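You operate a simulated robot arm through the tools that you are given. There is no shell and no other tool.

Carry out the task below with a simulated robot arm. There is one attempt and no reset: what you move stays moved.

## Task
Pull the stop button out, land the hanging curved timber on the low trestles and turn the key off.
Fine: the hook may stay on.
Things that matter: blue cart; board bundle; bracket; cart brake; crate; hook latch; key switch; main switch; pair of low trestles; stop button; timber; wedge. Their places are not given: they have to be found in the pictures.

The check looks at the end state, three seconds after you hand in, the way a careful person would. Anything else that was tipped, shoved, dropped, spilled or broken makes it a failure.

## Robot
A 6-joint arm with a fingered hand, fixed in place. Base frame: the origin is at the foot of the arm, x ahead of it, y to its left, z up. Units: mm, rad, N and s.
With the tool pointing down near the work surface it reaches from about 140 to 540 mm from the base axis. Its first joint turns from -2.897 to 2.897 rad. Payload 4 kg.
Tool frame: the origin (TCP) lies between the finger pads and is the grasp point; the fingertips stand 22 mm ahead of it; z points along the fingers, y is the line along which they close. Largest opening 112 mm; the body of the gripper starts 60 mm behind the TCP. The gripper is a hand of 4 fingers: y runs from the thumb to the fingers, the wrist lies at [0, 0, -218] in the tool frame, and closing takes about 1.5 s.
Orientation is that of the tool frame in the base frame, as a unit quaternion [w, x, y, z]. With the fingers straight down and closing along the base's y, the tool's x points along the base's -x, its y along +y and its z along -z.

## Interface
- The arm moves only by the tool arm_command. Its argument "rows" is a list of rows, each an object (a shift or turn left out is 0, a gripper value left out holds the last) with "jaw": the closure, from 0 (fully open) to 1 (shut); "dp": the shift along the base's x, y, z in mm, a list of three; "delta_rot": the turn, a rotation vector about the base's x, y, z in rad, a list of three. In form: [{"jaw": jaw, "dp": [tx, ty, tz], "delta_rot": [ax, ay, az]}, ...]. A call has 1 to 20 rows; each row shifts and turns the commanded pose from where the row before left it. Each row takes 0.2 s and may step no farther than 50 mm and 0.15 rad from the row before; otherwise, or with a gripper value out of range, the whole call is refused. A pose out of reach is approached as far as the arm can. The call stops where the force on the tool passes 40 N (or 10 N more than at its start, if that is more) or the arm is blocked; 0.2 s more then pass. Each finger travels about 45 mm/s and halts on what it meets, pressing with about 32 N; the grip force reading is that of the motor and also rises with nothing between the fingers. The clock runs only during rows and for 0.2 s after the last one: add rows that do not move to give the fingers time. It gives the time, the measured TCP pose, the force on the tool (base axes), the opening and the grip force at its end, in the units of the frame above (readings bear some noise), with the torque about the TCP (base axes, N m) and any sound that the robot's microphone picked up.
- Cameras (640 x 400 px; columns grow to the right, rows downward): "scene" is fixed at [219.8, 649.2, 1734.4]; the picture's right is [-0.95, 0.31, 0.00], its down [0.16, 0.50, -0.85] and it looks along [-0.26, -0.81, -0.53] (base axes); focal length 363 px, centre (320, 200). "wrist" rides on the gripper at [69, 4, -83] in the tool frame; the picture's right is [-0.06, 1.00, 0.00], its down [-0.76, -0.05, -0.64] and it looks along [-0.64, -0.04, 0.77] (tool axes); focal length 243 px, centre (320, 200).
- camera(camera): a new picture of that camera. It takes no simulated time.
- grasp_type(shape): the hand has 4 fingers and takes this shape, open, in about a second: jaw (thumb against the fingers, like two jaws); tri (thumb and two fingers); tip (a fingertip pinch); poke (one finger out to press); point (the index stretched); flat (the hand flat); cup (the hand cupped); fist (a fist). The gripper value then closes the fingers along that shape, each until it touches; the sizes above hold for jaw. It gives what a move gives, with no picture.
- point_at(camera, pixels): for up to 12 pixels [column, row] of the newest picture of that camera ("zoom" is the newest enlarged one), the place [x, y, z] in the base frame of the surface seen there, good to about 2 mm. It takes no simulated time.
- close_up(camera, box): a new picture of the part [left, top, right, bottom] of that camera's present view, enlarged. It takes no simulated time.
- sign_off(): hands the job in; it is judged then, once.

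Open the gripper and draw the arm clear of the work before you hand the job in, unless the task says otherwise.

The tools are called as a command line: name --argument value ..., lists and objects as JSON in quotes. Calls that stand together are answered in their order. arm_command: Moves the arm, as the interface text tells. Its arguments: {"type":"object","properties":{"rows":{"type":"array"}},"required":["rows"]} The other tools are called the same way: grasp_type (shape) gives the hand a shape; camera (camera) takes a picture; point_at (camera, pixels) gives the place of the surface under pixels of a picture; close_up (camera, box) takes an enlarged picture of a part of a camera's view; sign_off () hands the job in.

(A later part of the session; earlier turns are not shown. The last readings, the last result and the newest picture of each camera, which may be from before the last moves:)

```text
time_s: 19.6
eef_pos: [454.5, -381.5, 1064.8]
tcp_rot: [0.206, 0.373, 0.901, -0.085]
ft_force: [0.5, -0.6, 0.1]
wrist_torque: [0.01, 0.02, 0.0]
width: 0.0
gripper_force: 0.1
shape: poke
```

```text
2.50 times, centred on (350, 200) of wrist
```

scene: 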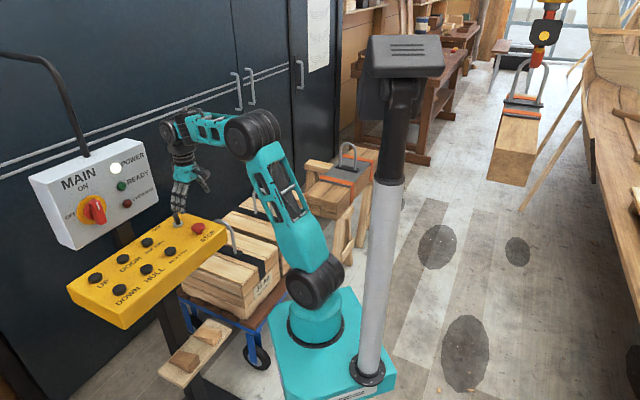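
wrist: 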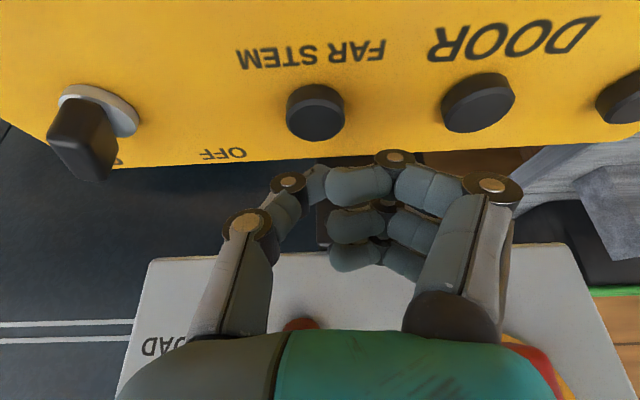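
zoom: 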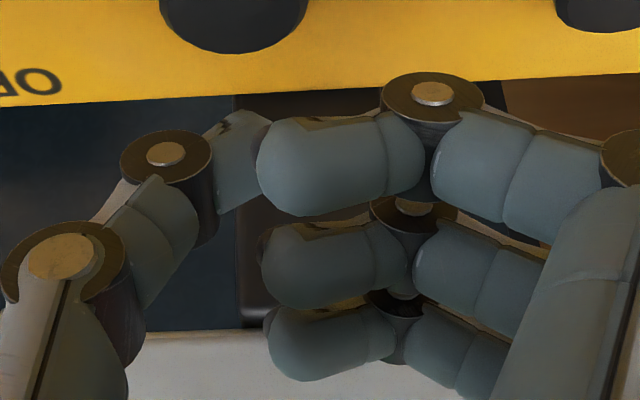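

Thumb tip is about (453,-382,1050), right over FAR STEM. I go down close to the button and then in small steps.

arm_command --rows '[{"dp": [1, -1, -14]}, {"dp": [0, 0, -12]}, {"dp": [0, 0, -3]}]'

close_up --camera "scene" --box '[100, 180, 220, 280]'

```text
time_s: 20.4
eef_pos: [455.9, -381.9, 1036.3]
tcp_rot: [0.206, 0.372, 0.901, -0.086]
ft_force: [0.1, -0.7, 1.2]
wrist_torque: [-0.02, -0.01, 0.0]
width: 0.1
gripper_force: 0.1
shape: poke
```

```text
4.00 times, centred on (160, 230) of scene
```

zoom: 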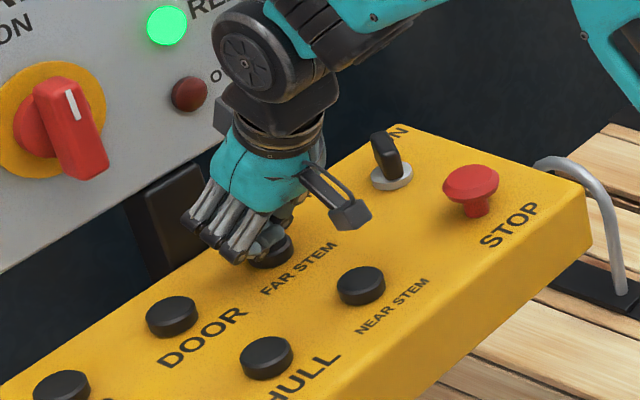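

The thumb is about at the button. I go down in 2 mm steps and read the force.

arm_command --rows '[{"dp": [0, 0, -2]}]'

arm_command --rows '[{"dp": [0, 0, -2]}]'

camera --camera "scene"

```text
time_s: 20.8
eef_pos: [456.2, -383.1, 1035.3]
tcp_rot: [0.205, 0.373, 0.901, -0.086]
ft_force: [0.4, 0.2, 0.9]
wrist_torque: [-0.01, 0.01, -0.03]
width: 0.0
gripper_force: 0.0
shape: poke
```

```text
time_s: 21.2
eef_pos: [455.0, -382.0, 1034.6]
tcp_rot: [0.206, 0.372, 0.901, -0.086]
ft_force: [0.2, 0.3, 1.6]
wrist_torque: [-0.02, 0.01, 0.04]
width: 0.1
gripper_force: 0.0
shape: poke
heard: click
```

```text
taken
```

scene: 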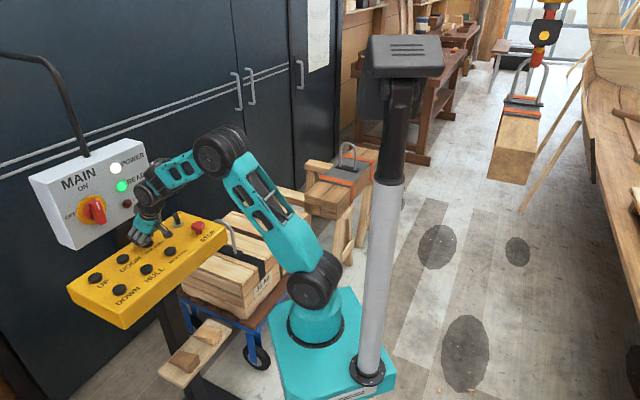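

I heard a click. I compare the hook and timber place after one waiting row.

point_at --camera "scene" --pixels '[[544, 28], [539, 47], [515, 150], [505, 165]]'

arm_command --rows '[{}, {}]'

camera --camera "scene"

point_at --camera "scene" --pixels '[[544, 28], [539, 47], [515, 150], [505, 165]]'

```text
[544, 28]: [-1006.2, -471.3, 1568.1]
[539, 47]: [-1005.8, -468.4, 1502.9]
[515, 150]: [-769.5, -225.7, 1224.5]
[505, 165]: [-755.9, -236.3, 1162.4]
```

```text
time_s: 21.8
eef_pos: [455.3, -382.3, 1033.0]
tcp_rot: [0.205, 0.372, 0.901, -0.086]
ft_force: [0.3, -0.3, 2.0]
wrist_torque: [0.01, -0.05, 0.01]
width: 0.0
gripper_force: 0.0
shape: poke
```

```text
taken
```

scene: 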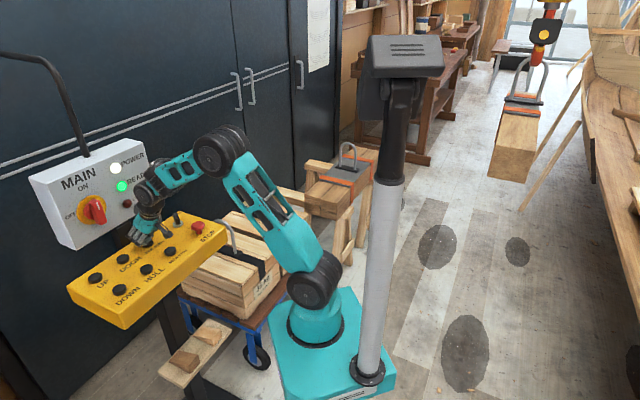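

```text
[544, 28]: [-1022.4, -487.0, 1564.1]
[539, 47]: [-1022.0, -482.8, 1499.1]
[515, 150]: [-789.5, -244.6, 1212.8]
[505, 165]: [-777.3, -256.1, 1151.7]
```

FAR STEM moves the load away at about 45 mm/s. Time stands still while I measure the timber and its straps in a zoom.

close_up --camera "scene" --box '[480, 50, 580, 190]'

point_at --camera "zoom" --pixels '[[287, 250], [300, 182], [305, 150], [308, 132], [310, 118], [312, 108], [280, 128], [350, 140], [283, 80], [355, 90], [318, 30], [300, 200]]'

```text
2.86 times, centred on (530, 120) of scene
```

zoom: 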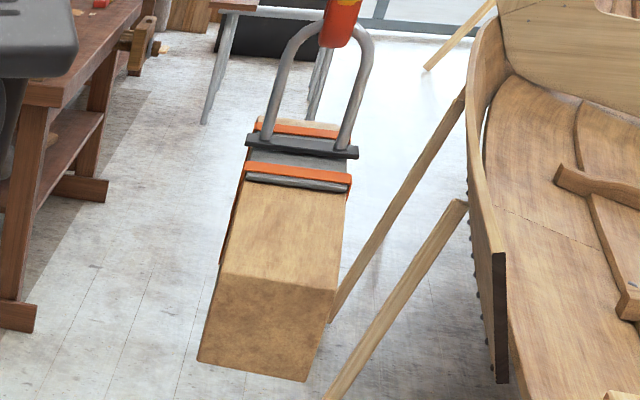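

```text
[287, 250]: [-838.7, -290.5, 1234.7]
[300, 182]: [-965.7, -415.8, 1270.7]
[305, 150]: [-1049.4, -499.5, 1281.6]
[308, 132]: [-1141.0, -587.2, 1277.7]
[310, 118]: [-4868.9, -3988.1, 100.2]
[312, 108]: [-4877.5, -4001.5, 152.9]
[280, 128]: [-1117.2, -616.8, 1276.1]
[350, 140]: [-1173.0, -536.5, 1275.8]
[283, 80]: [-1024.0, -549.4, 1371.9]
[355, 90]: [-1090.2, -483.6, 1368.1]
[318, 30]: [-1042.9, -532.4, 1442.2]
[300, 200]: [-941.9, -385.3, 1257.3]
```

The bail is now at v≈1115 (along the wall axis) and should reach about 1290, so about 175 mm more. I keep the button pressed for 13 rows and then measure again.

arm_command --rows '[{}, {}, {}, {}, {}, {}, {}, {}, {}, {}]'

close_up --camera "scene" --box '[480, 30, 580, 190]'

```text
time_s: 24.0
eef_pos: [456.8, -382.4, 1032.9]
tcp_rot: [0.206, 0.373, 0.901, -0.086]
ft_force: [1.0, 0.2, 2.9]
wrist_torque: [0.0, -0.02, 0.0]
width: 0.0
gripper_force: 0.1
shape: poke
```

```text
2.50 times, centred on (530, 110) of scene
```

zoom: 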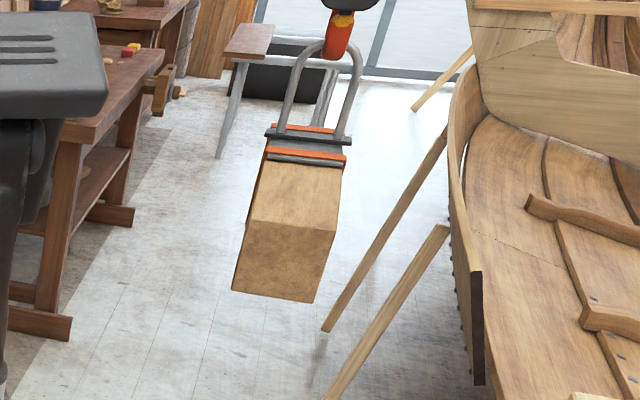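

point_at --camera "zoom" --pixels '[[292, 90], [297, 75], [347, 95], [354, 80], [288, 105], [343, 110], [265, 225], [325, 232], [305, 152], [340, 30], [300, 180], [290, 270]]'

```text
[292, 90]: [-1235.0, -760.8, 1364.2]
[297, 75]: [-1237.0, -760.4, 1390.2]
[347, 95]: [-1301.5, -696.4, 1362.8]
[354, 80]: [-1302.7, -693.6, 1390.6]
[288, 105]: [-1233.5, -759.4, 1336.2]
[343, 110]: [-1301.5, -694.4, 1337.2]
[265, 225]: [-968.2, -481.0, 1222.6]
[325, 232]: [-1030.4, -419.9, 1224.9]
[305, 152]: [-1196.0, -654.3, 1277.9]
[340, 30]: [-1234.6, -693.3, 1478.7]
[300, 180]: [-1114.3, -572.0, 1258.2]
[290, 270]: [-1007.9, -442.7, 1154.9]
```

The load sped up (about 140 mm/s) and the bail is now at v≈1411, past the target. I release the button at once and check where it comes to rest.

arm_command --rows '[{"dp": [0, 0, 12]}, {"dp": [0, 0, 10]}]'

close_up --camera "scene" --box '[480, 30, 580, 190]'

point_at --camera "zoom" --pixels '[[292, 90], [297, 75], [347, 95], [354, 80], [288, 105], [343, 110], [340, 30], [300, 180]]'

```text
time_s: 24.6
eef_pos: [454.9, -384.0, 1054.8]
tcp_rot: [0.204, 0.373, 0.901, -0.087]
ft_force: [0.4, -0.5, -0.2]
wrist_torque: [0.0, 0.0, -0.03]
width: 0.0
gripper_force: 0.0
shape: poke
```

```text
2.50 times, centred on (530, 110) of scene
```

zoom: 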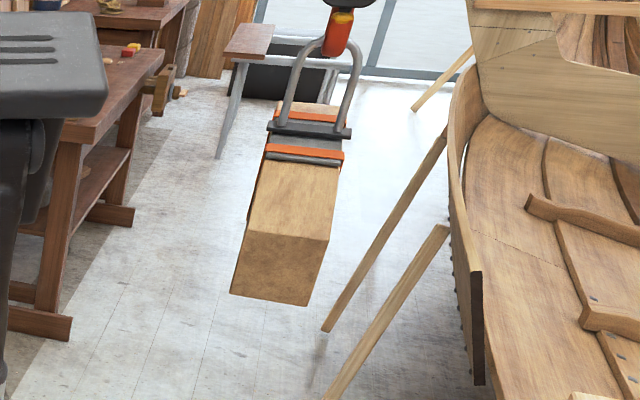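

```text
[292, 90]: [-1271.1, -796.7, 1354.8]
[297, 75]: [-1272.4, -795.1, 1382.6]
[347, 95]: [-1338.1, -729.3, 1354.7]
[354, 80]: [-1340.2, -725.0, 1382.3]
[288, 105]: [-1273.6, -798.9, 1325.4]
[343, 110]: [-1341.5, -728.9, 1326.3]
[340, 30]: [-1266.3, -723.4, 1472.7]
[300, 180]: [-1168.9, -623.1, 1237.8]
```

The load coasted to v≈1462 and swings a little. I move the hand over DOOR at (520,-320) meanwhile.

arm_command --rows '[{"dp": [16, 16, 0]}, {"dp": [16, 16, 0]}, {"dp": [16, 16, 0]}, {"dp": [16, 15, 0]}]'

camera --camera "wrist"

close_up --camera "scene" --box '[60, 150, 220, 290]'

point_at --camera "wrist" --pixels '[[316, 102], [290, 105], [343, 105], [316, 88], [316, 120], [310, 170]]'

close_up --camera "scene" --box '[480, 0, 580, 160]'

```text
time_s: 25.6
eef_pos: [519.6, -320.4, 1055.2]
tcp_rot: [0.206, 0.372, 0.901, -0.086]
ft_force: [0.1, 0.1, -0.5]
wrist_torque: [0.01, 0.0, 0.01]
width: 0.0
gripper_force: 0.0
shape: poke
```

```text
taken
```

wrist: 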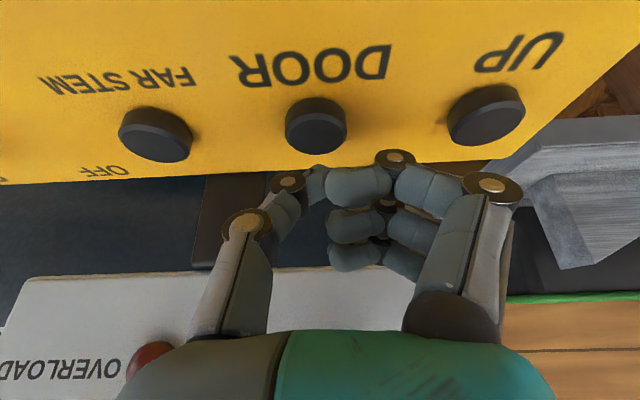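

```text
2.86 times, centred on (140, 220) of scene
```

zoom: 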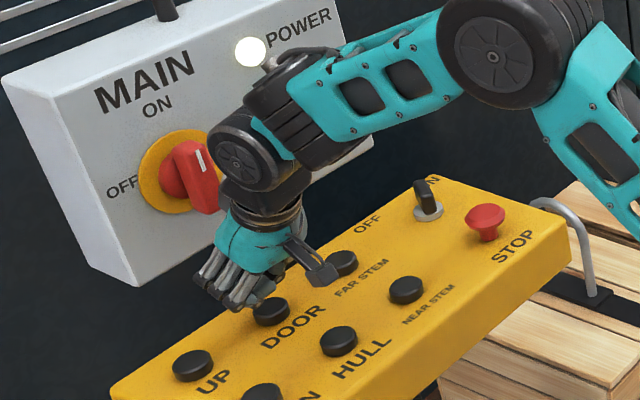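

```text
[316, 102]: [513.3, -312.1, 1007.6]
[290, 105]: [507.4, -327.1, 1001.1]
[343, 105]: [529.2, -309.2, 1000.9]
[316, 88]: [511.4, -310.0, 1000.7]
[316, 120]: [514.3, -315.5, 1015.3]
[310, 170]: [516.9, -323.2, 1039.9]
```

```text
2.50 times, centred on (530, 80) of scene
```

zoom: 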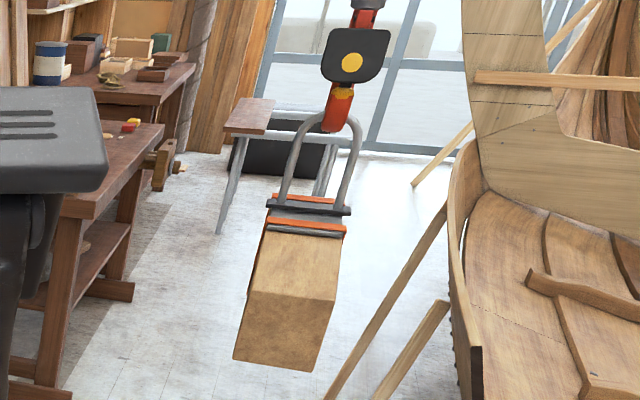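

I read the bail and hook block places now.

point_at --camera "zoom" --pixels '[[290, 165], [349, 168], [352, 62], [340, 105], [285, 290], [310, 290], [300, 270]]'

arm_command --rows '[{}, {}, {}]'

close_up --camera "scene" --box '[480, 0, 580, 160]'

point_at --camera "zoom" --pixels '[[290, 165], [349, 168], [352, 62], [340, 105], [285, 290], [310, 290], [300, 270]]'

```text
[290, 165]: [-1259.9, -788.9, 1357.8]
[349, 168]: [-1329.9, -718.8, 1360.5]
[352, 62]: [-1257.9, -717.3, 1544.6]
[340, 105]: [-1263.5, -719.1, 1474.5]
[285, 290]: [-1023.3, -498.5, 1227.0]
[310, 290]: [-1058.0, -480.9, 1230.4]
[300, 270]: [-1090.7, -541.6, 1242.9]
```

```text
time_s: 26.4
eef_pos: [519.3, -318.9, 1055.3]
tcp_rot: [0.206, 0.373, 0.901, -0.085]
ft_force: [0.1, 0.1, -0.2]
wrist_torque: [0.02, -0.02, -0.02]
width: 0.0
gripper_force: 0.1
shape: poke
```

```text
2.50 times, centred on (530, 80) of scene
```

zoom: 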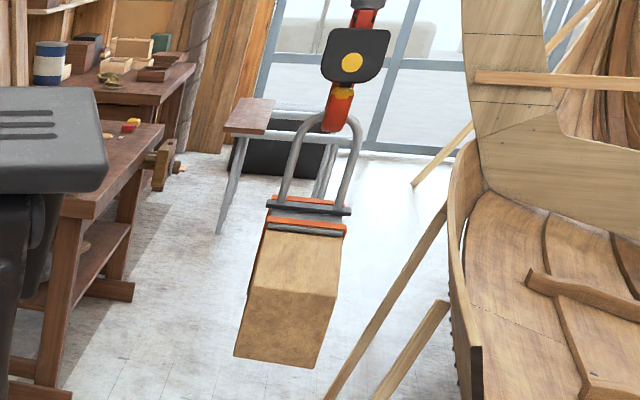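

```text
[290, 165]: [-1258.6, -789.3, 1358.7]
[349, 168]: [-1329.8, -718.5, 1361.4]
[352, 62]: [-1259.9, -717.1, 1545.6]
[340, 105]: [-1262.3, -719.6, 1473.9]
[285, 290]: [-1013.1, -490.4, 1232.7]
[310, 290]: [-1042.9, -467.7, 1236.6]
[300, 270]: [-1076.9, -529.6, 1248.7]
```

The load is calm: bail at v≈1448, u≈-382. Before driving toward the door I check that the bench on the way is far enough.

camera --camera "scene"

point_at --camera "scene" --pixels '[[450, 65], [415, 157], [440, 108], [455, 85], [350, 130], [370, 20], [320, 50], [300, 75], [345, 145], [325, 165], [345, 60], [400, 160]]'

```text
taken
```

scene: 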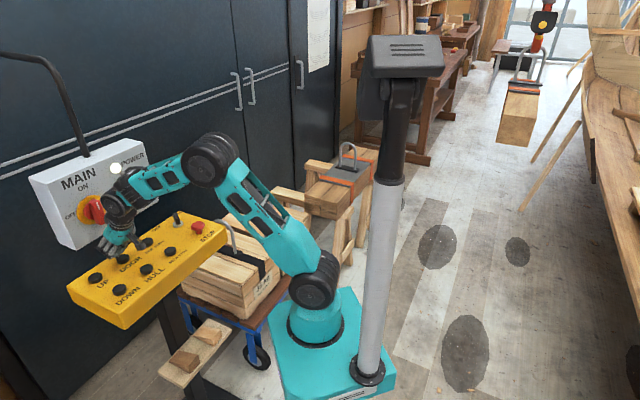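

```text
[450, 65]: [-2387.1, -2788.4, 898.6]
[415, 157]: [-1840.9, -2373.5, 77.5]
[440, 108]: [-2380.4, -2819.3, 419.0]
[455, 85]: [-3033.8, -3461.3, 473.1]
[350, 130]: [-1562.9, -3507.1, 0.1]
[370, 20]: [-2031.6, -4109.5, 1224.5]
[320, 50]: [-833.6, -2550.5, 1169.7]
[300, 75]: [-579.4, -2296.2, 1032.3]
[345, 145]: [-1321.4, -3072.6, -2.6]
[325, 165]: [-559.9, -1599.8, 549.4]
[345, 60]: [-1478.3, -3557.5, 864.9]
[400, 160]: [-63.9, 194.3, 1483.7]
```

Path is clear (wall at u≈1214, bench at v≥2980). I press DOOR and hold for about 2 s, then measure.

arm_command --rows '[{"dp": [0, 0, -12]}, {"dp": [0, 0, -8]}, {"dp": [0, 0, -4]}, {}, {}, {}, {}, {}, {}]'

camera --camera "scene"

```text
time_s: 28.4
eef_pos: [519.2, -318.3, 1030.9]
tcp_rot: [0.205, 0.373, 0.901, -0.086]
ft_force: [0.7, -1.7, 6.4]
wrist_torque: [-0.05, -0.03, -0.02]
width: 0.0
gripper_force: 0.1
shape: poke
heard: click
```

```text
taken
```

scene: 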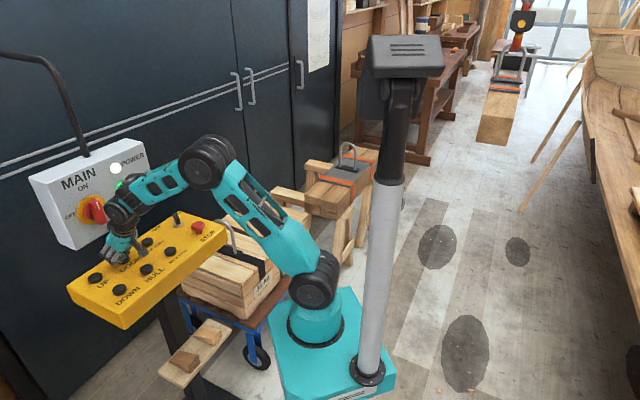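

point_at --camera "scene" --pixels '[[522, 20], [497, 62], [521, 70], [495, 110], [498, 130], [518, 40]]'

arm_command --rows '[{}, {}, {}, {}]'

camera --camera "scene"

```text
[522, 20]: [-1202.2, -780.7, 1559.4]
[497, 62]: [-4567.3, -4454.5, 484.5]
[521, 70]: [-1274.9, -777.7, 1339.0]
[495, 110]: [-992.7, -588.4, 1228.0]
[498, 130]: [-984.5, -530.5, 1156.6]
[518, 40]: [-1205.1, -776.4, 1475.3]
```

```text
time_s: 29.4
eef_pos: [519.4, -319.1, 1031.9]
tcp_rot: [0.206, 0.372, 0.901, -0.086]
ft_force: [1.2, -1.6, 7.0]
wrist_torque: [-0.07, -0.07, 0.03]
width: 0.2
gripper_force: 0.0
shape: poke
```

```text
taken
```

scene: 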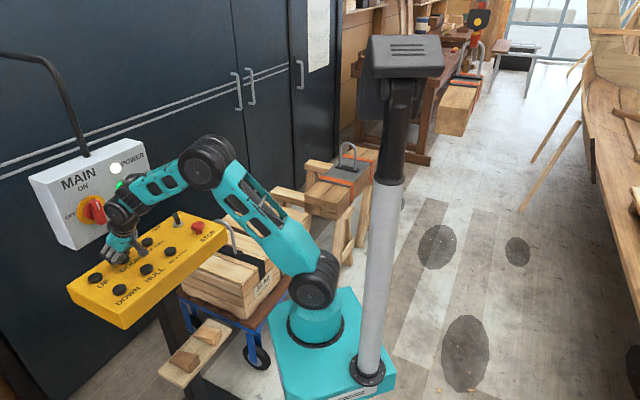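

The load moves toward the door; I read the hook block at (478,18) and continue.

point_at --camera "scene" --pixels '[[478, 18], [476, 42], [478, 68], [455, 100], [458, 120], [480, 50]]'

arm_command --rows '[{}, {}, {}, {}]'

camera --camera "scene"

```text
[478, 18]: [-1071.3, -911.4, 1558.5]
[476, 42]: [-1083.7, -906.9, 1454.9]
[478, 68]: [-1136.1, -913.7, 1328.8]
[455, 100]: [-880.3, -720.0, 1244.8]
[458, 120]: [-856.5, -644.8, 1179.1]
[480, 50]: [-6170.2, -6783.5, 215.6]
```

```text
time_s: 30.4
eef_pos: [520.2, -318.8, 1032.2]
tcp_rot: [0.205, 0.373, 0.901, -0.086]
ft_force: [1.2, -2.5, 7.6]
wrist_torque: [-0.07, -0.09, -0.05]
width: 0.0
gripper_force: 0.0
shape: poke
```

```text
taken
```

scene: 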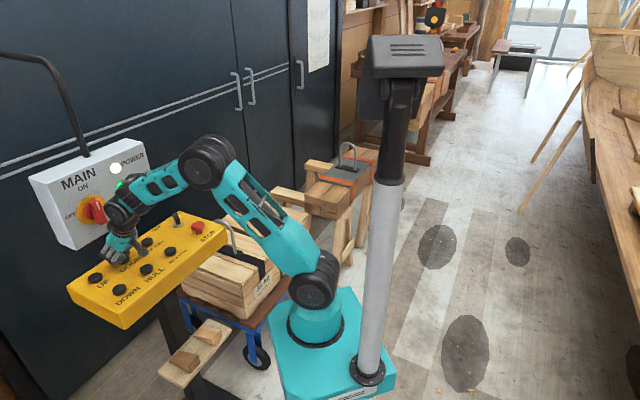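

Speed is about 185 mm/s; by now u≈75. The load passes behind the post; I read the block at (435,17) and hold for 2.2 s more.

point_at --camera "scene" --pixels '[[434, 18], [436, 10], [430, 20]]'

arm_command --rows '[{}, {}, {}, {}, {}, {}, {}, {}, {}, {}]'

camera --camera "scene"

```text
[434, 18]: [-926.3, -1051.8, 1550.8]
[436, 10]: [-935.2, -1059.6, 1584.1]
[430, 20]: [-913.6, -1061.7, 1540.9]
```

```text
time_s: 32.6
eef_pos: [518.2, -319.1, 1031.3]
tcp_rot: [0.205, 0.372, 0.901, -0.086]
ft_force: [1.2, -2.6, 7.1]
wrist_torque: [-0.07, -0.08, -0.04]
width: 0.0
gripper_force: 0.0
shape: poke
```

```text
taken
```

scene: 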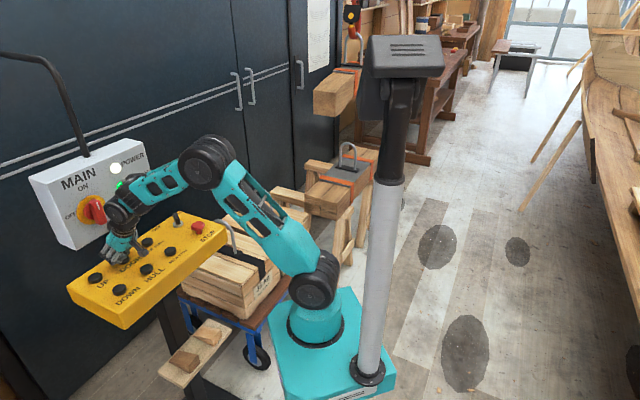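

The load reappears left of the post; the block is at (351,13). I read its place.

close_up --camera "scene" --box '[290, 0, 400, 130]'

point_at --camera "scene" --pixels '[[351, 13], [350, 30], [330, 98], [345, 85], [343, 110], [325, 105]]'

```text
3.08 times, centred on (345, 65) of scene
```

zoom: 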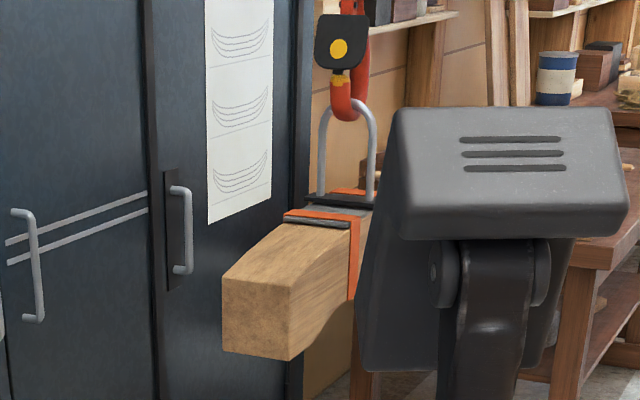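

```text
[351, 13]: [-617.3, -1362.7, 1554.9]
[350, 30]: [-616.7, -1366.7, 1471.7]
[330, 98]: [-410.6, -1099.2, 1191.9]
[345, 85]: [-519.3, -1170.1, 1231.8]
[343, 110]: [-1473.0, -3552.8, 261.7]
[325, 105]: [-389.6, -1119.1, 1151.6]
```

Block is at u≈527, speed about 199 mm/s; I hold 0.8 s more and release, expecting a stop near u≈715.

arm_command --rows '[{}, {}, {}, {}, {"dp": [0, 0, 12]}, {"dp": [0, 0, 12]}, {}, {}]'

close_up --camera "scene" --box '[260, 0, 400, 220]'

camera --camera "scene"

```text
time_s: 34.4
eef_pos: [520.0, -319.1, 1055.4]
tcp_rot: [0.205, 0.372, 0.901, -0.086]
ft_force: [0.4, -0.1, 0.3]
wrist_torque: [-0.02, 0.03, 0.0]
width: 0.0
gripper_force: 0.1
shape: poke
```

```text
1.82 times, centred on (330, 110) of scene
```

zoom: 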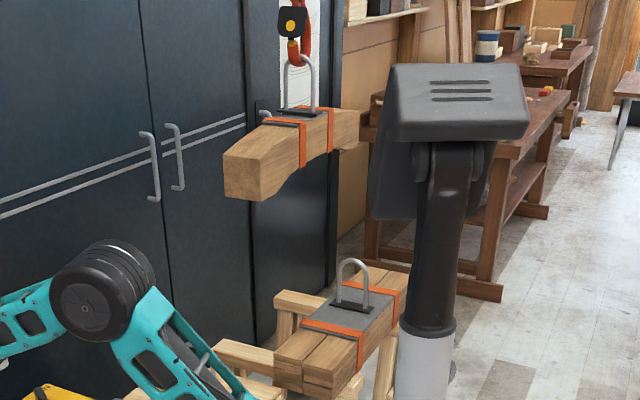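

```text
taken
```

scene: 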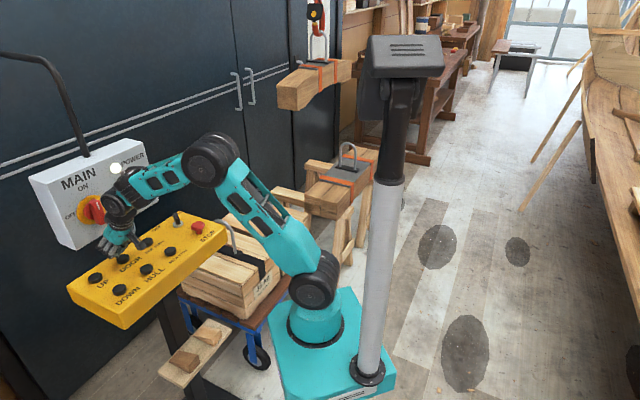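

The arched timber is clearly visible now. I measure its ends, bail, straps and the trestles below.

close_up --camera "scene" --box '[260, 30, 400, 220]'

point_at --camera "zoom" --pixels '[[300, 30], [280, 60], [330, 60], [200, 110], [240, 125], [235, 150], [280, 110], [325, 95], [360, 80], [365, 95], [345, 100], [200, 135]]'

point_at --camera "scene" --pixels '[[318, 13], [318, 30], [335, 167], [345, 212], [312, 165], [280, 192], [300, 215], [290, 105]]'

```text
2.11 times, centred on (330, 125) of scene
```

zoom: 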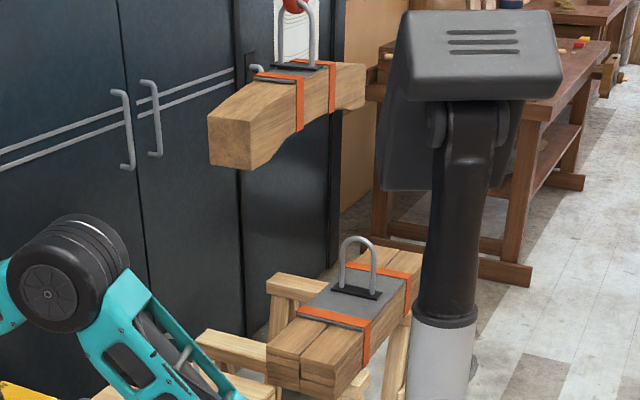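

```text
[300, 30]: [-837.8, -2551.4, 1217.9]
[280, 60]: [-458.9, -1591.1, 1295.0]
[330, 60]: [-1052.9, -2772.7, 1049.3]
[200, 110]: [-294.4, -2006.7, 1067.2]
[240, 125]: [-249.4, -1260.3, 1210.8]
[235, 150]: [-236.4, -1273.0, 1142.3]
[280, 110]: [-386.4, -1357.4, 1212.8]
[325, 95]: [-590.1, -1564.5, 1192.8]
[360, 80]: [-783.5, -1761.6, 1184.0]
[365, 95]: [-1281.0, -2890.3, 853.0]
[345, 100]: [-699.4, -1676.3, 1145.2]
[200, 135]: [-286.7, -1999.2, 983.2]
```

```text
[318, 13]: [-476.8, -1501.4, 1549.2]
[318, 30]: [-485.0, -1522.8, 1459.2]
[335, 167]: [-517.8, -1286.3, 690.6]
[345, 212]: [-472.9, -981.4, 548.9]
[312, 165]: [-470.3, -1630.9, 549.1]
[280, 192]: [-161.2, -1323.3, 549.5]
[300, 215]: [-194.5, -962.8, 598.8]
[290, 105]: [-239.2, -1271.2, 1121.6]
```

Block sits at u≈724, v≈1399 (bail ≈1448); the load must come back about 155 mm with NEAR STEM. I move the hand over NEAR STEM (388,-312).

arm_command --rows '[{"dp": [-12, 2, 12]}, {"dp": [-30, 1.5, 0]}, {"dp": [-30, 1.5, 0]}, {"dp": [-30, 1.5, 0]}, {"dp": [-30, 1.5, -12]}]'

camera --camera "wrist"

camera --camera "scene"

point_at --camera "wrist" --pixels '[[316, 112], [300, 112], [332, 112], [316, 125], [316, 135], [310, 170]]'

point_at --camera "scene" --pixels '[[318, 13], [318, 30], [290, 100], [290, 88], [310, 95], [325, 85], [345, 75], [340, 90]]'

```text
time_s: 35.6
eef_pos: [388.8, -311.6, 1055.3]
tcp_rot: [0.205, 0.373, 0.901, -0.086]
ft_force: [-0.3, -0.2, 0.5]
wrist_torque: [-0.02, 0.0, -0.02]
width: 0.0
gripper_force: 0.1
shape: poke
```

```text
taken
```

wrist: 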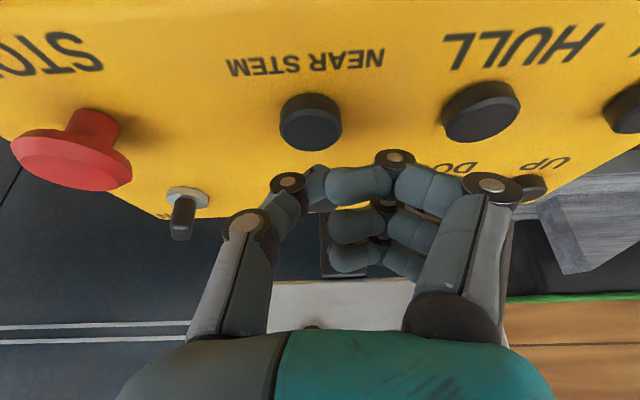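

```text
taken
```

scene: 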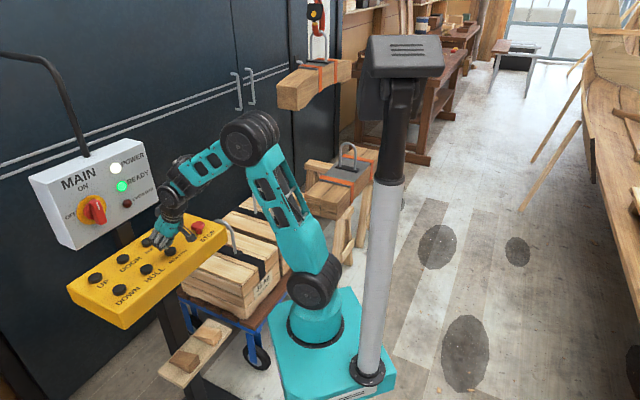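

```text
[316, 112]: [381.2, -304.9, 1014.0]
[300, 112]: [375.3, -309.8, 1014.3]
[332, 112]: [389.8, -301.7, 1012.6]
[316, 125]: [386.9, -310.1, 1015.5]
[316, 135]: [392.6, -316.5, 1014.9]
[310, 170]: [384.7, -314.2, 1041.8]
```

```text
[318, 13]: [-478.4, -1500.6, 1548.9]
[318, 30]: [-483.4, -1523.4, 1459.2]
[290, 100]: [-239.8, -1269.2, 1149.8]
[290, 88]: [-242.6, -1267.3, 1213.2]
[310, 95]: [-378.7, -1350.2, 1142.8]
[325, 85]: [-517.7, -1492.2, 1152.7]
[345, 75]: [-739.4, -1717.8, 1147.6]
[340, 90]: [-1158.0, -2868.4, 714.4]
```

NEAR STEM's centre (388,-312) is right under the thumb. I check the timber's lateral edges once more before pressing.

close_up --camera "scene" --box '[260, 30, 400, 220]'

point_at --camera "zoom" --pixels '[[212, 128], [248, 140], [212, 155], [248, 155], [310, 30], [285, 35], [270, 65], [305, 70], [265, 80], [296, 85], [230, 110], [225, 165]]'

```text
2.11 times, centred on (330, 125) of scene
```

zoom: 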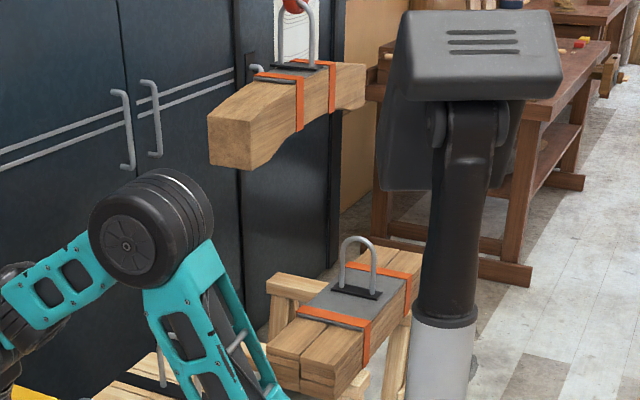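

```text
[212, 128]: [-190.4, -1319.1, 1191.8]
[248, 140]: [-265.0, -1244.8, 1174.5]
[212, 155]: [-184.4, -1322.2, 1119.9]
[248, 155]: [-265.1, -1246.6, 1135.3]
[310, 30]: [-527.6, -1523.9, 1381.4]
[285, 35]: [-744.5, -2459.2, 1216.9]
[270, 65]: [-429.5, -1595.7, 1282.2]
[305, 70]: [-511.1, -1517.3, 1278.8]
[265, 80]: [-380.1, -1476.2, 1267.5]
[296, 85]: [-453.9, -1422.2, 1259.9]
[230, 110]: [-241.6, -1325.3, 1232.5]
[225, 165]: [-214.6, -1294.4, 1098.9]
```

Timber spans u≈690–803 (centre ≈747). I check the door-side ends of both trestle bars to see the margin.

point_at --camera "zoom" --pixels '[[272, 280], [268, 282], [290, 285], [318, 288], [200, 335], [205, 340], [225, 348], [255, 355], [285, 278], [212, 332], [275, 276], [325, 292]]'

```text
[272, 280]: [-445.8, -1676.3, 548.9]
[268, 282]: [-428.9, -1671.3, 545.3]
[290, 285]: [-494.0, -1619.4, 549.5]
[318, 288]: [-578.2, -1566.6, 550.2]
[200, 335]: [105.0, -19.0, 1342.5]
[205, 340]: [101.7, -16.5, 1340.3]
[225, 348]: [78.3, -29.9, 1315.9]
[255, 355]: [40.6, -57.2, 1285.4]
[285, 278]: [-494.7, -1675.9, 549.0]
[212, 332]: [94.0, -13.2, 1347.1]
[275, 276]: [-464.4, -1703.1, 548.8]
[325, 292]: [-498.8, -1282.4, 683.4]
```

Both bars extend to u≈875, so the timber will lie well on the free half. I press NEAR STEM for a first part of the 155 mm and measure.

arm_command --rows '[{"dp": [0, 0, -12]}, {"dp": [0, 0, -8]}, {"dp": [0, 0, -4]}, {}, {}, {}]'

close_up --camera "scene" --box '[250, 0, 390, 190]'

point_at --camera "scene" --pixels '[[318, 13], [318, 30], [290, 100], [287, 92]]'

```text
time_s: 37.0
eef_pos: [388.6, -312.1, 1031.7]
tcp_rot: [0.207, 0.372, 0.901, -0.086]
ft_force: [1.0, -1.2, 6.1]
wrist_torque: [-0.07, -0.04, -0.02]
width: 0.0
gripper_force: 0.1
shape: poke
heard: click
```

```text
2.11 times, centred on (320, 95) of scene
```

zoom: 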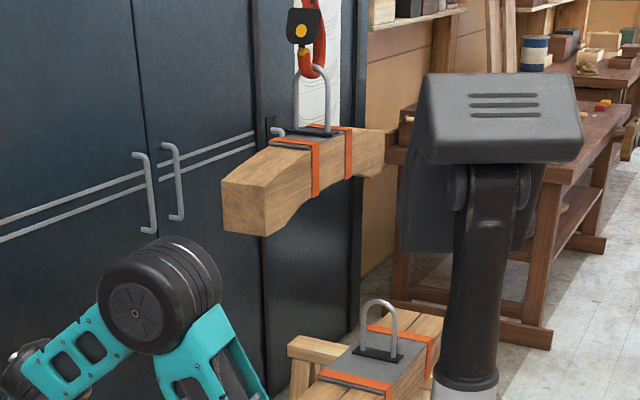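

```text
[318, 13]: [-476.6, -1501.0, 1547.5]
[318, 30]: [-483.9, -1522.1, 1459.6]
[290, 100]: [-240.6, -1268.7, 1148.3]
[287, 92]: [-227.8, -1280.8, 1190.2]
```

I read from the newest zoom instead.

point_at --camera "zoom" --pixels '[[303, 30], [327, 100], [297, 100], [228, 205], [260, 210], [240, 195]]'

```text
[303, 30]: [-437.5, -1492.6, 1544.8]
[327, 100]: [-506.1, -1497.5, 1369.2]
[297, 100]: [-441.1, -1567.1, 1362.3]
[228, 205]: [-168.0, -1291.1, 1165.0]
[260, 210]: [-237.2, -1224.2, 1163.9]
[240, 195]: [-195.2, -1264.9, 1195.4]
```

Bail is at v≈1419 and speeding up; holding 1.0 s more and releasing should stop near 1290.

arm_command --rows '[{}, {}, {}, {}, {"dp": [0, 0, 2]}, {"dp": [0, 0, 15]}, {"dp": [0, 0, 10]}, {}, {}]'

close_up --camera "scene" --box '[230, 0, 370, 190]'

```text
time_s: 39.0
eef_pos: [387.8, -312.3, 1058.2]
tcp_rot: [0.205, 0.372, 0.901, -0.086]
ft_force: [0.2, -0.2, -0.1]
wrist_torque: [0.04, 0.02, 0.0]
width: 0.2
gripper_force: 0.1
shape: poke
```

```text
2.11 times, centred on (300, 95) of scene
```

zoom: 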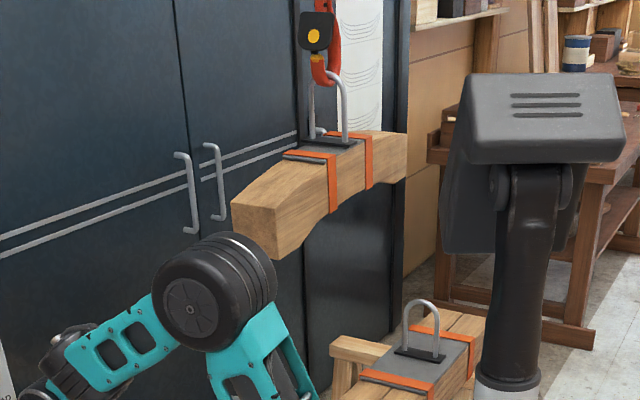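

point_at --camera "zoom" --pixels '[[315, 35], [345, 105], [312, 105], [245, 225], [270, 232], [300, 230], [340, 190], [400, 150], [395, 175], [330, 175]]'

```text
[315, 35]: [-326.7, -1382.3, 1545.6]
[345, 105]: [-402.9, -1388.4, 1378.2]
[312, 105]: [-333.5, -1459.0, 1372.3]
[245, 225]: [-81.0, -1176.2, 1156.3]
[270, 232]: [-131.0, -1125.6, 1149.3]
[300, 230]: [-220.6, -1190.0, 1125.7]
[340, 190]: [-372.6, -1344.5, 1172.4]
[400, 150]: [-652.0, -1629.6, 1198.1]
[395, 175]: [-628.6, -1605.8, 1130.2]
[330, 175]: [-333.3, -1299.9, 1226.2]
```

Bail is at v≈1267, u≈747, near end at v≈889 and still slightly swinging. I read the arch's underside profile on its hull-side face.

point_at --camera "zoom" --pixels '[[276, 255], [285, 248], [295, 240], [305, 230], [315, 220], [325, 210], [335, 206], [345, 196], [360, 188], [375, 184], [390, 182], [402, 178]]'

arm_command --rows '[{}, {}, {}, {}, {}]'

close_up --camera "scene" --box '[240, 0, 350, 150]'

```text
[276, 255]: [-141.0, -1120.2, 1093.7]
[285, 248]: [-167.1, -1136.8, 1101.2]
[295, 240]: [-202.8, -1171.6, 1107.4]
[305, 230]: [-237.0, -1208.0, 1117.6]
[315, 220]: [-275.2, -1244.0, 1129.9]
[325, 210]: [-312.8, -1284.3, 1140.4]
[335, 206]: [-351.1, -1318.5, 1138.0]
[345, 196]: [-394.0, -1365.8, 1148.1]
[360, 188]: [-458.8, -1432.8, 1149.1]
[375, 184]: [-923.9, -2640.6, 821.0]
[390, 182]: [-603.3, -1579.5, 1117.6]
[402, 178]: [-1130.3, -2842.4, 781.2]
```

```text
time_s: 40.2
eef_pos: [388.6, -312.7, 1058.6]
tcp_rot: [0.205, 0.372, 0.901, -0.085]
ft_force: [0.7, -0.8, -0.4]
wrist_torque: [-0.03, -0.02, 0.03]
width: 0.0
gripper_force: 0.0
shape: poke
```

```text
2.67 times, centred on (295, 75) of scene
```

zoom: 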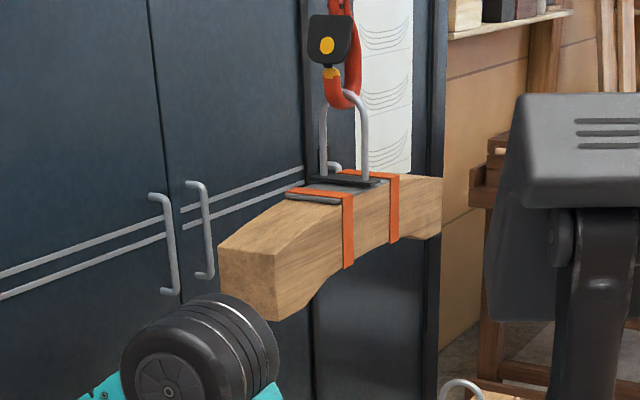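

Profile: underside is at z≈1118 over both bars' outer edges (v≈1025 and 1540), so it is already centred over the trestles. I verify it is calm now.

point_at --camera "zoom" --pixels '[[326, 40], [365, 140], [323, 135], [235, 270], [265, 275], [300, 290], [430, 200], [425, 230], [335, 75]]'

point_at --camera "zoom" --pixels '[[275, 316], [300, 300], [315, 288], [330, 275], [365, 258], [400, 240], [415, 236], [435, 232]]'

```text
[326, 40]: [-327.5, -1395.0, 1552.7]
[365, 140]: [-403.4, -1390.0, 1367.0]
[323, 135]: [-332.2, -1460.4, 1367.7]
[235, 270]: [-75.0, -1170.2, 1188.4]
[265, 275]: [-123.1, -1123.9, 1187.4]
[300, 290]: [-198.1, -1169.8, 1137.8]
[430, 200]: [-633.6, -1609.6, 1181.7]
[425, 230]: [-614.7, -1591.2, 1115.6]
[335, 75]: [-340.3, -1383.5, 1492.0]
```

```text
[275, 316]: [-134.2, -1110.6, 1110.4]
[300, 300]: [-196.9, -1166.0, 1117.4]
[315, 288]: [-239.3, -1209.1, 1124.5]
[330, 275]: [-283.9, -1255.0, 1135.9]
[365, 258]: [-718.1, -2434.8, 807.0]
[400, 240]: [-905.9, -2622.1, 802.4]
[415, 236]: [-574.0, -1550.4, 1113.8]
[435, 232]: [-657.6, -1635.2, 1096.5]
```

Bail settled at v≈1268, near end at about 881. I check the crate's far end below to be sure that the timber's near end will clear it.

close_up --camera "scene" --box '[200, 170, 380, 300]'

point_at --camera "zoom" --pixels '[[250, 120], [150, 100], [200, 60], [270, 60], [300, 75], [230, 75], [180, 120], [215, 130], [120, 90], [190, 50], [320, 60], [350, 90]]'

```text
3.08 times, centred on (290, 235) of scene
```

zoom: 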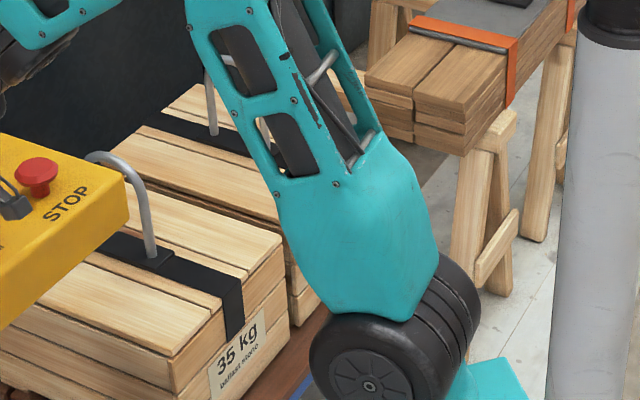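

```text
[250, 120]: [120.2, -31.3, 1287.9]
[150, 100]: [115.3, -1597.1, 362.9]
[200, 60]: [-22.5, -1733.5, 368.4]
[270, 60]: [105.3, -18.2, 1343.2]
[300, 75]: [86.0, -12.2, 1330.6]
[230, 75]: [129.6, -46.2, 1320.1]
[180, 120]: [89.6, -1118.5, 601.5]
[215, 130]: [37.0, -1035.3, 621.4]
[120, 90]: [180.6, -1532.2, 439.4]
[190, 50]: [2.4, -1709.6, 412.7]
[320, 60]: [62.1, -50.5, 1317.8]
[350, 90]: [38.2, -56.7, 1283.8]
```

I read the far edge of the second crate at zoom (160–205,85–110).

point_at --camera "zoom" --pixels '[[195, 95], [190, 90], [185, 95], [180, 100], [170, 105], [200, 100], [165, 110], [225, 115], [212, 115], [210, 90], [208, 75], [192, 86]]'

```text
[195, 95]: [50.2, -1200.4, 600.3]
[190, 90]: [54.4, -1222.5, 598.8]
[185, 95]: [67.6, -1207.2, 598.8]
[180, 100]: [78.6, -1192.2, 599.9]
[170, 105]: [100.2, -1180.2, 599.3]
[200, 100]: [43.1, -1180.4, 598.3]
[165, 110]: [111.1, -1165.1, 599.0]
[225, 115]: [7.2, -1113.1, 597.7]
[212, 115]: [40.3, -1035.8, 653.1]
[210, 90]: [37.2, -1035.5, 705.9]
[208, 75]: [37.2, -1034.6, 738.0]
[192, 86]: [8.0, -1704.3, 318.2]
```

The crate's far edge is at v≈830, timber near end at 881. I nudge the load about 20 mm with FAR STEM to centre it over the trestles (v≈1285).

arm_command --rows '[{"dp": [17, -17.6, 4]}, {"dp": [17, -17.6, 0]}, {"dp": [17, -17.6, 0]}, {"dp": [16.5, -17.6, -4]}]'

arm_command --rows '[{"dp": [0, 0, -12]}, {"dp": [0, 0, -12]}, {"dp": [0, 0, -3.5]}, {}, {}, {"dp": [0, 0, 15]}, {"dp": [0, 0, 12]}, {}, {}, {}]'

close_up --camera "scene" --box '[240, 0, 350, 150]'

```text
time_s: 41.2
eef_pos: [454.8, -382.8, 1060.2]
tcp_rot: [0.204, 0.373, 0.901, -0.086]
ft_force: [0.4, 0.1, -1.0]
wrist_torque: [0.0, -0.03, 0.0]
width: 0.0
gripper_force: 0.1
shape: poke
```

```text
time_s: 43.4
eef_pos: [454.8, -382.8, 1057.1]
tcp_rot: [0.206, 0.372, 0.901, -0.086]
ft_force: [0.1, 0.4, 1.3]
wrist_torque: [0.02, -0.01, 0.01]
width: 0.0
gripper_force: 0.1
shape: poke
heard: click
```

```text
2.67 times, centred on (295, 75) of scene
```

zoom: 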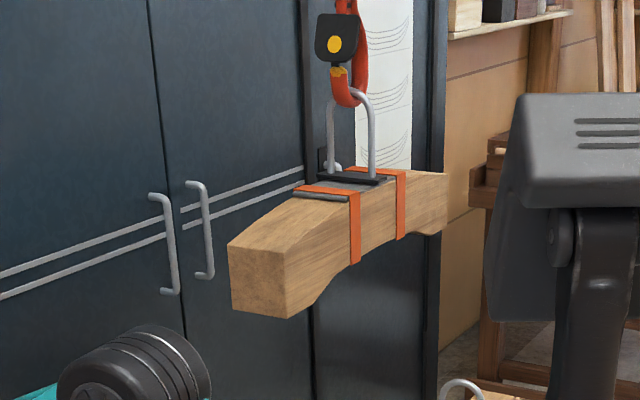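

point_at --camera "zoom" --pixels '[[334, 42], [372, 140], [330, 135], [245, 275], [275, 278], [300, 290], [435, 200], [432, 225], [350, 85], [330, 230]]'

```text
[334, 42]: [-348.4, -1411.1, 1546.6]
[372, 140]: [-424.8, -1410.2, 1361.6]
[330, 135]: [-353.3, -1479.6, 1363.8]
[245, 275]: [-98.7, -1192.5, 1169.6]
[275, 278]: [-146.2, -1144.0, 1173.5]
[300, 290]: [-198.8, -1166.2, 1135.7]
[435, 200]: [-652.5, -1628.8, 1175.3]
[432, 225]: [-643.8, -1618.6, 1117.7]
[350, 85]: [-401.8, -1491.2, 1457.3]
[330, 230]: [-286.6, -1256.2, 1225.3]
```

Bail now v≈1297, near end 912; good. I move the hand to the DOWN button (514,-185).

arm_command --rows '[{"dp": [9.7, 33, 6]}, {"dp": [9.7, 33, 0]}, {"dp": [9.7, 33, 0]}, {"dp": [9.7, 33, 0]}, {"dp": [9.7, 33, 0]}, {"dp": [9.7, 33, -6]}]'

camera --camera "wrist"

camera --camera "scene"

point_at --camera "wrist" --pixels '[[316, 112], [290, 115], [343, 115], [316, 125], [316, 135], [310, 170]]'

```text
time_s: 44.8
eef_pos: [512.0, -182.6, 1059.0]
tcp_rot: [0.205, 0.374, 0.9, -0.087]
ft_force: [0.5, 1.0, 0.8]
wrist_torque: [0.01, -0.01, 0.01]
width: 0.2
gripper_force: 0.2
shape: poke
```

```text
taken
```

wrist: 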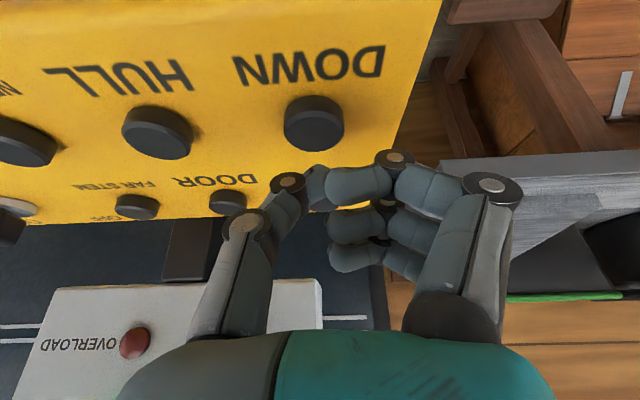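

```text
taken
```

scene: 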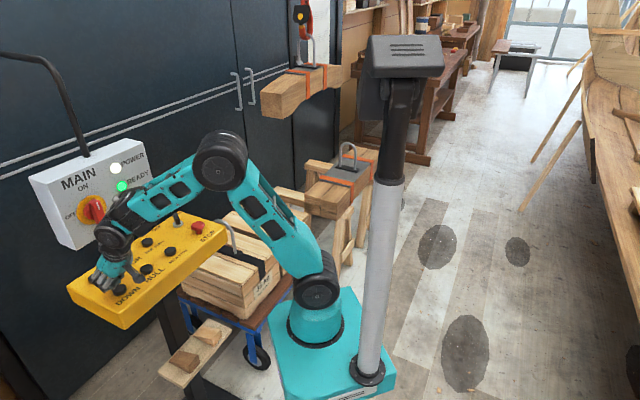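

```text
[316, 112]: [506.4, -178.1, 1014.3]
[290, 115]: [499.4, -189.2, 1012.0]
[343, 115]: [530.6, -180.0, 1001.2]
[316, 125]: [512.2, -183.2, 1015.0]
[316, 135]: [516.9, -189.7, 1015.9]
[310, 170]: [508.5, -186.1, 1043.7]
```

DOWN is right under the thumb. I press it, hold briefly and measure the lowering speed.

arm_command --rows '[{"dp": [0, -1, -12]}, {"dp": [0, 0, -12]}, {"dp": [0, 0, -3]}, {}, {}, {}, {}]'

close_up --camera "scene" --box '[240, 20, 380, 210]'

point_at --camera "zoom" --pixels '[[300, 60], [215, 180], [240, 190], [260, 185], [300, 150], [340, 130]]'

```text
time_s: 46.4
eef_pos: [513.4, -184.1, 1031.6]
tcp_rot: [0.206, 0.372, 0.901, -0.086]
ft_force: [1.6, -0.5, 9.2]
wrist_torque: [-0.06, -0.07, 0.01]
width: 0.0
gripper_force: 0.1
shape: poke
heard: click
```

```text
2.11 times, centred on (310, 115) of scene
```

zoom: 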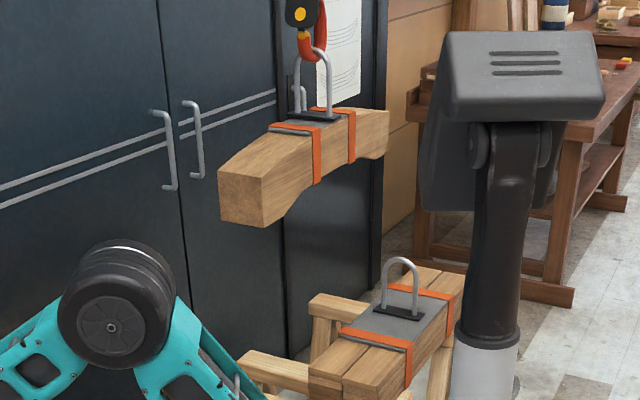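

```text
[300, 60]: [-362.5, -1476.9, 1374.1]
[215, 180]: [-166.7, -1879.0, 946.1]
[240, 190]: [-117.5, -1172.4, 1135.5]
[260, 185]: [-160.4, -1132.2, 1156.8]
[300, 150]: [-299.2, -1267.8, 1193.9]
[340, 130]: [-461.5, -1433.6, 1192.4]
```

I read the yellow dot of the block (300,14) and near-end corners for height.

point_at --camera "zoom" --pixels '[[300, 14], [222, 178], [262, 190], [225, 217], [260, 222], [240, 175]]'

arm_command --rows '[{}, {}, {}, {}]'

close_up --camera "scene" --box '[240, 20, 380, 210]'

point_at --camera "zoom" --pixels '[[300, 14], [222, 190], [262, 200], [225, 230], [260, 235], [240, 200]]'

```text
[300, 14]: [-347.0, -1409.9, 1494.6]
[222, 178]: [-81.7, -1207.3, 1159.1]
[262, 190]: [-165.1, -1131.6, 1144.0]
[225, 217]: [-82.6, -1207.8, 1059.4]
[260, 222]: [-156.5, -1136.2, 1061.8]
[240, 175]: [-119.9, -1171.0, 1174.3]
```

```text
time_s: 47.4
eef_pos: [513.2, -185.0, 1031.8]
tcp_rot: [0.206, 0.372, 0.901, -0.085]
ft_force: [3.0, -1.1, 10.6]
wrist_torque: [-0.07, -0.09, -0.02]
width: 0.1
gripper_force: 0.1
shape: poke
```

```text
2.11 times, centred on (310, 115) of scene
```

zoom: 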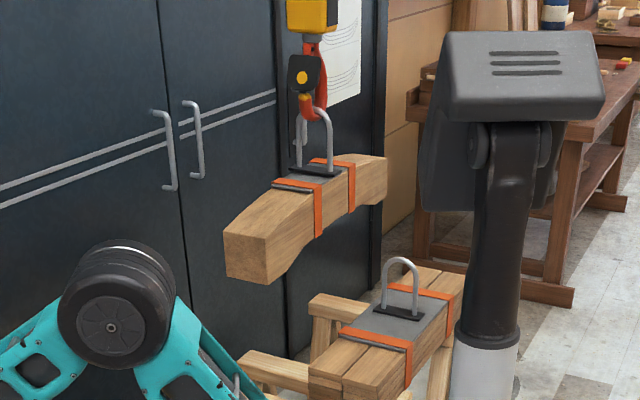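

```text
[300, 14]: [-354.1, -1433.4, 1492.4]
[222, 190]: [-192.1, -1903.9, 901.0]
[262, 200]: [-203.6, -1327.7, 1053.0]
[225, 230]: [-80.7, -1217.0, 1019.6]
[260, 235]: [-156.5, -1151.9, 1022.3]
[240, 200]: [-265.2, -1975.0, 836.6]
```

I read the new dot position (301,77) and the near-end bottom.

point_at --camera "zoom" --pixels '[[301, 77], [230, 270], [262, 280], [245, 260], [330, 140], [297, 140]]'

```text
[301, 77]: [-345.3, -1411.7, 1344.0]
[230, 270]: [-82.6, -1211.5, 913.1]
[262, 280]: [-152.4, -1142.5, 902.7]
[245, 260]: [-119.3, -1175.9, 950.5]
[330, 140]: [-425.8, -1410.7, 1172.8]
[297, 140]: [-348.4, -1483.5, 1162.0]
```

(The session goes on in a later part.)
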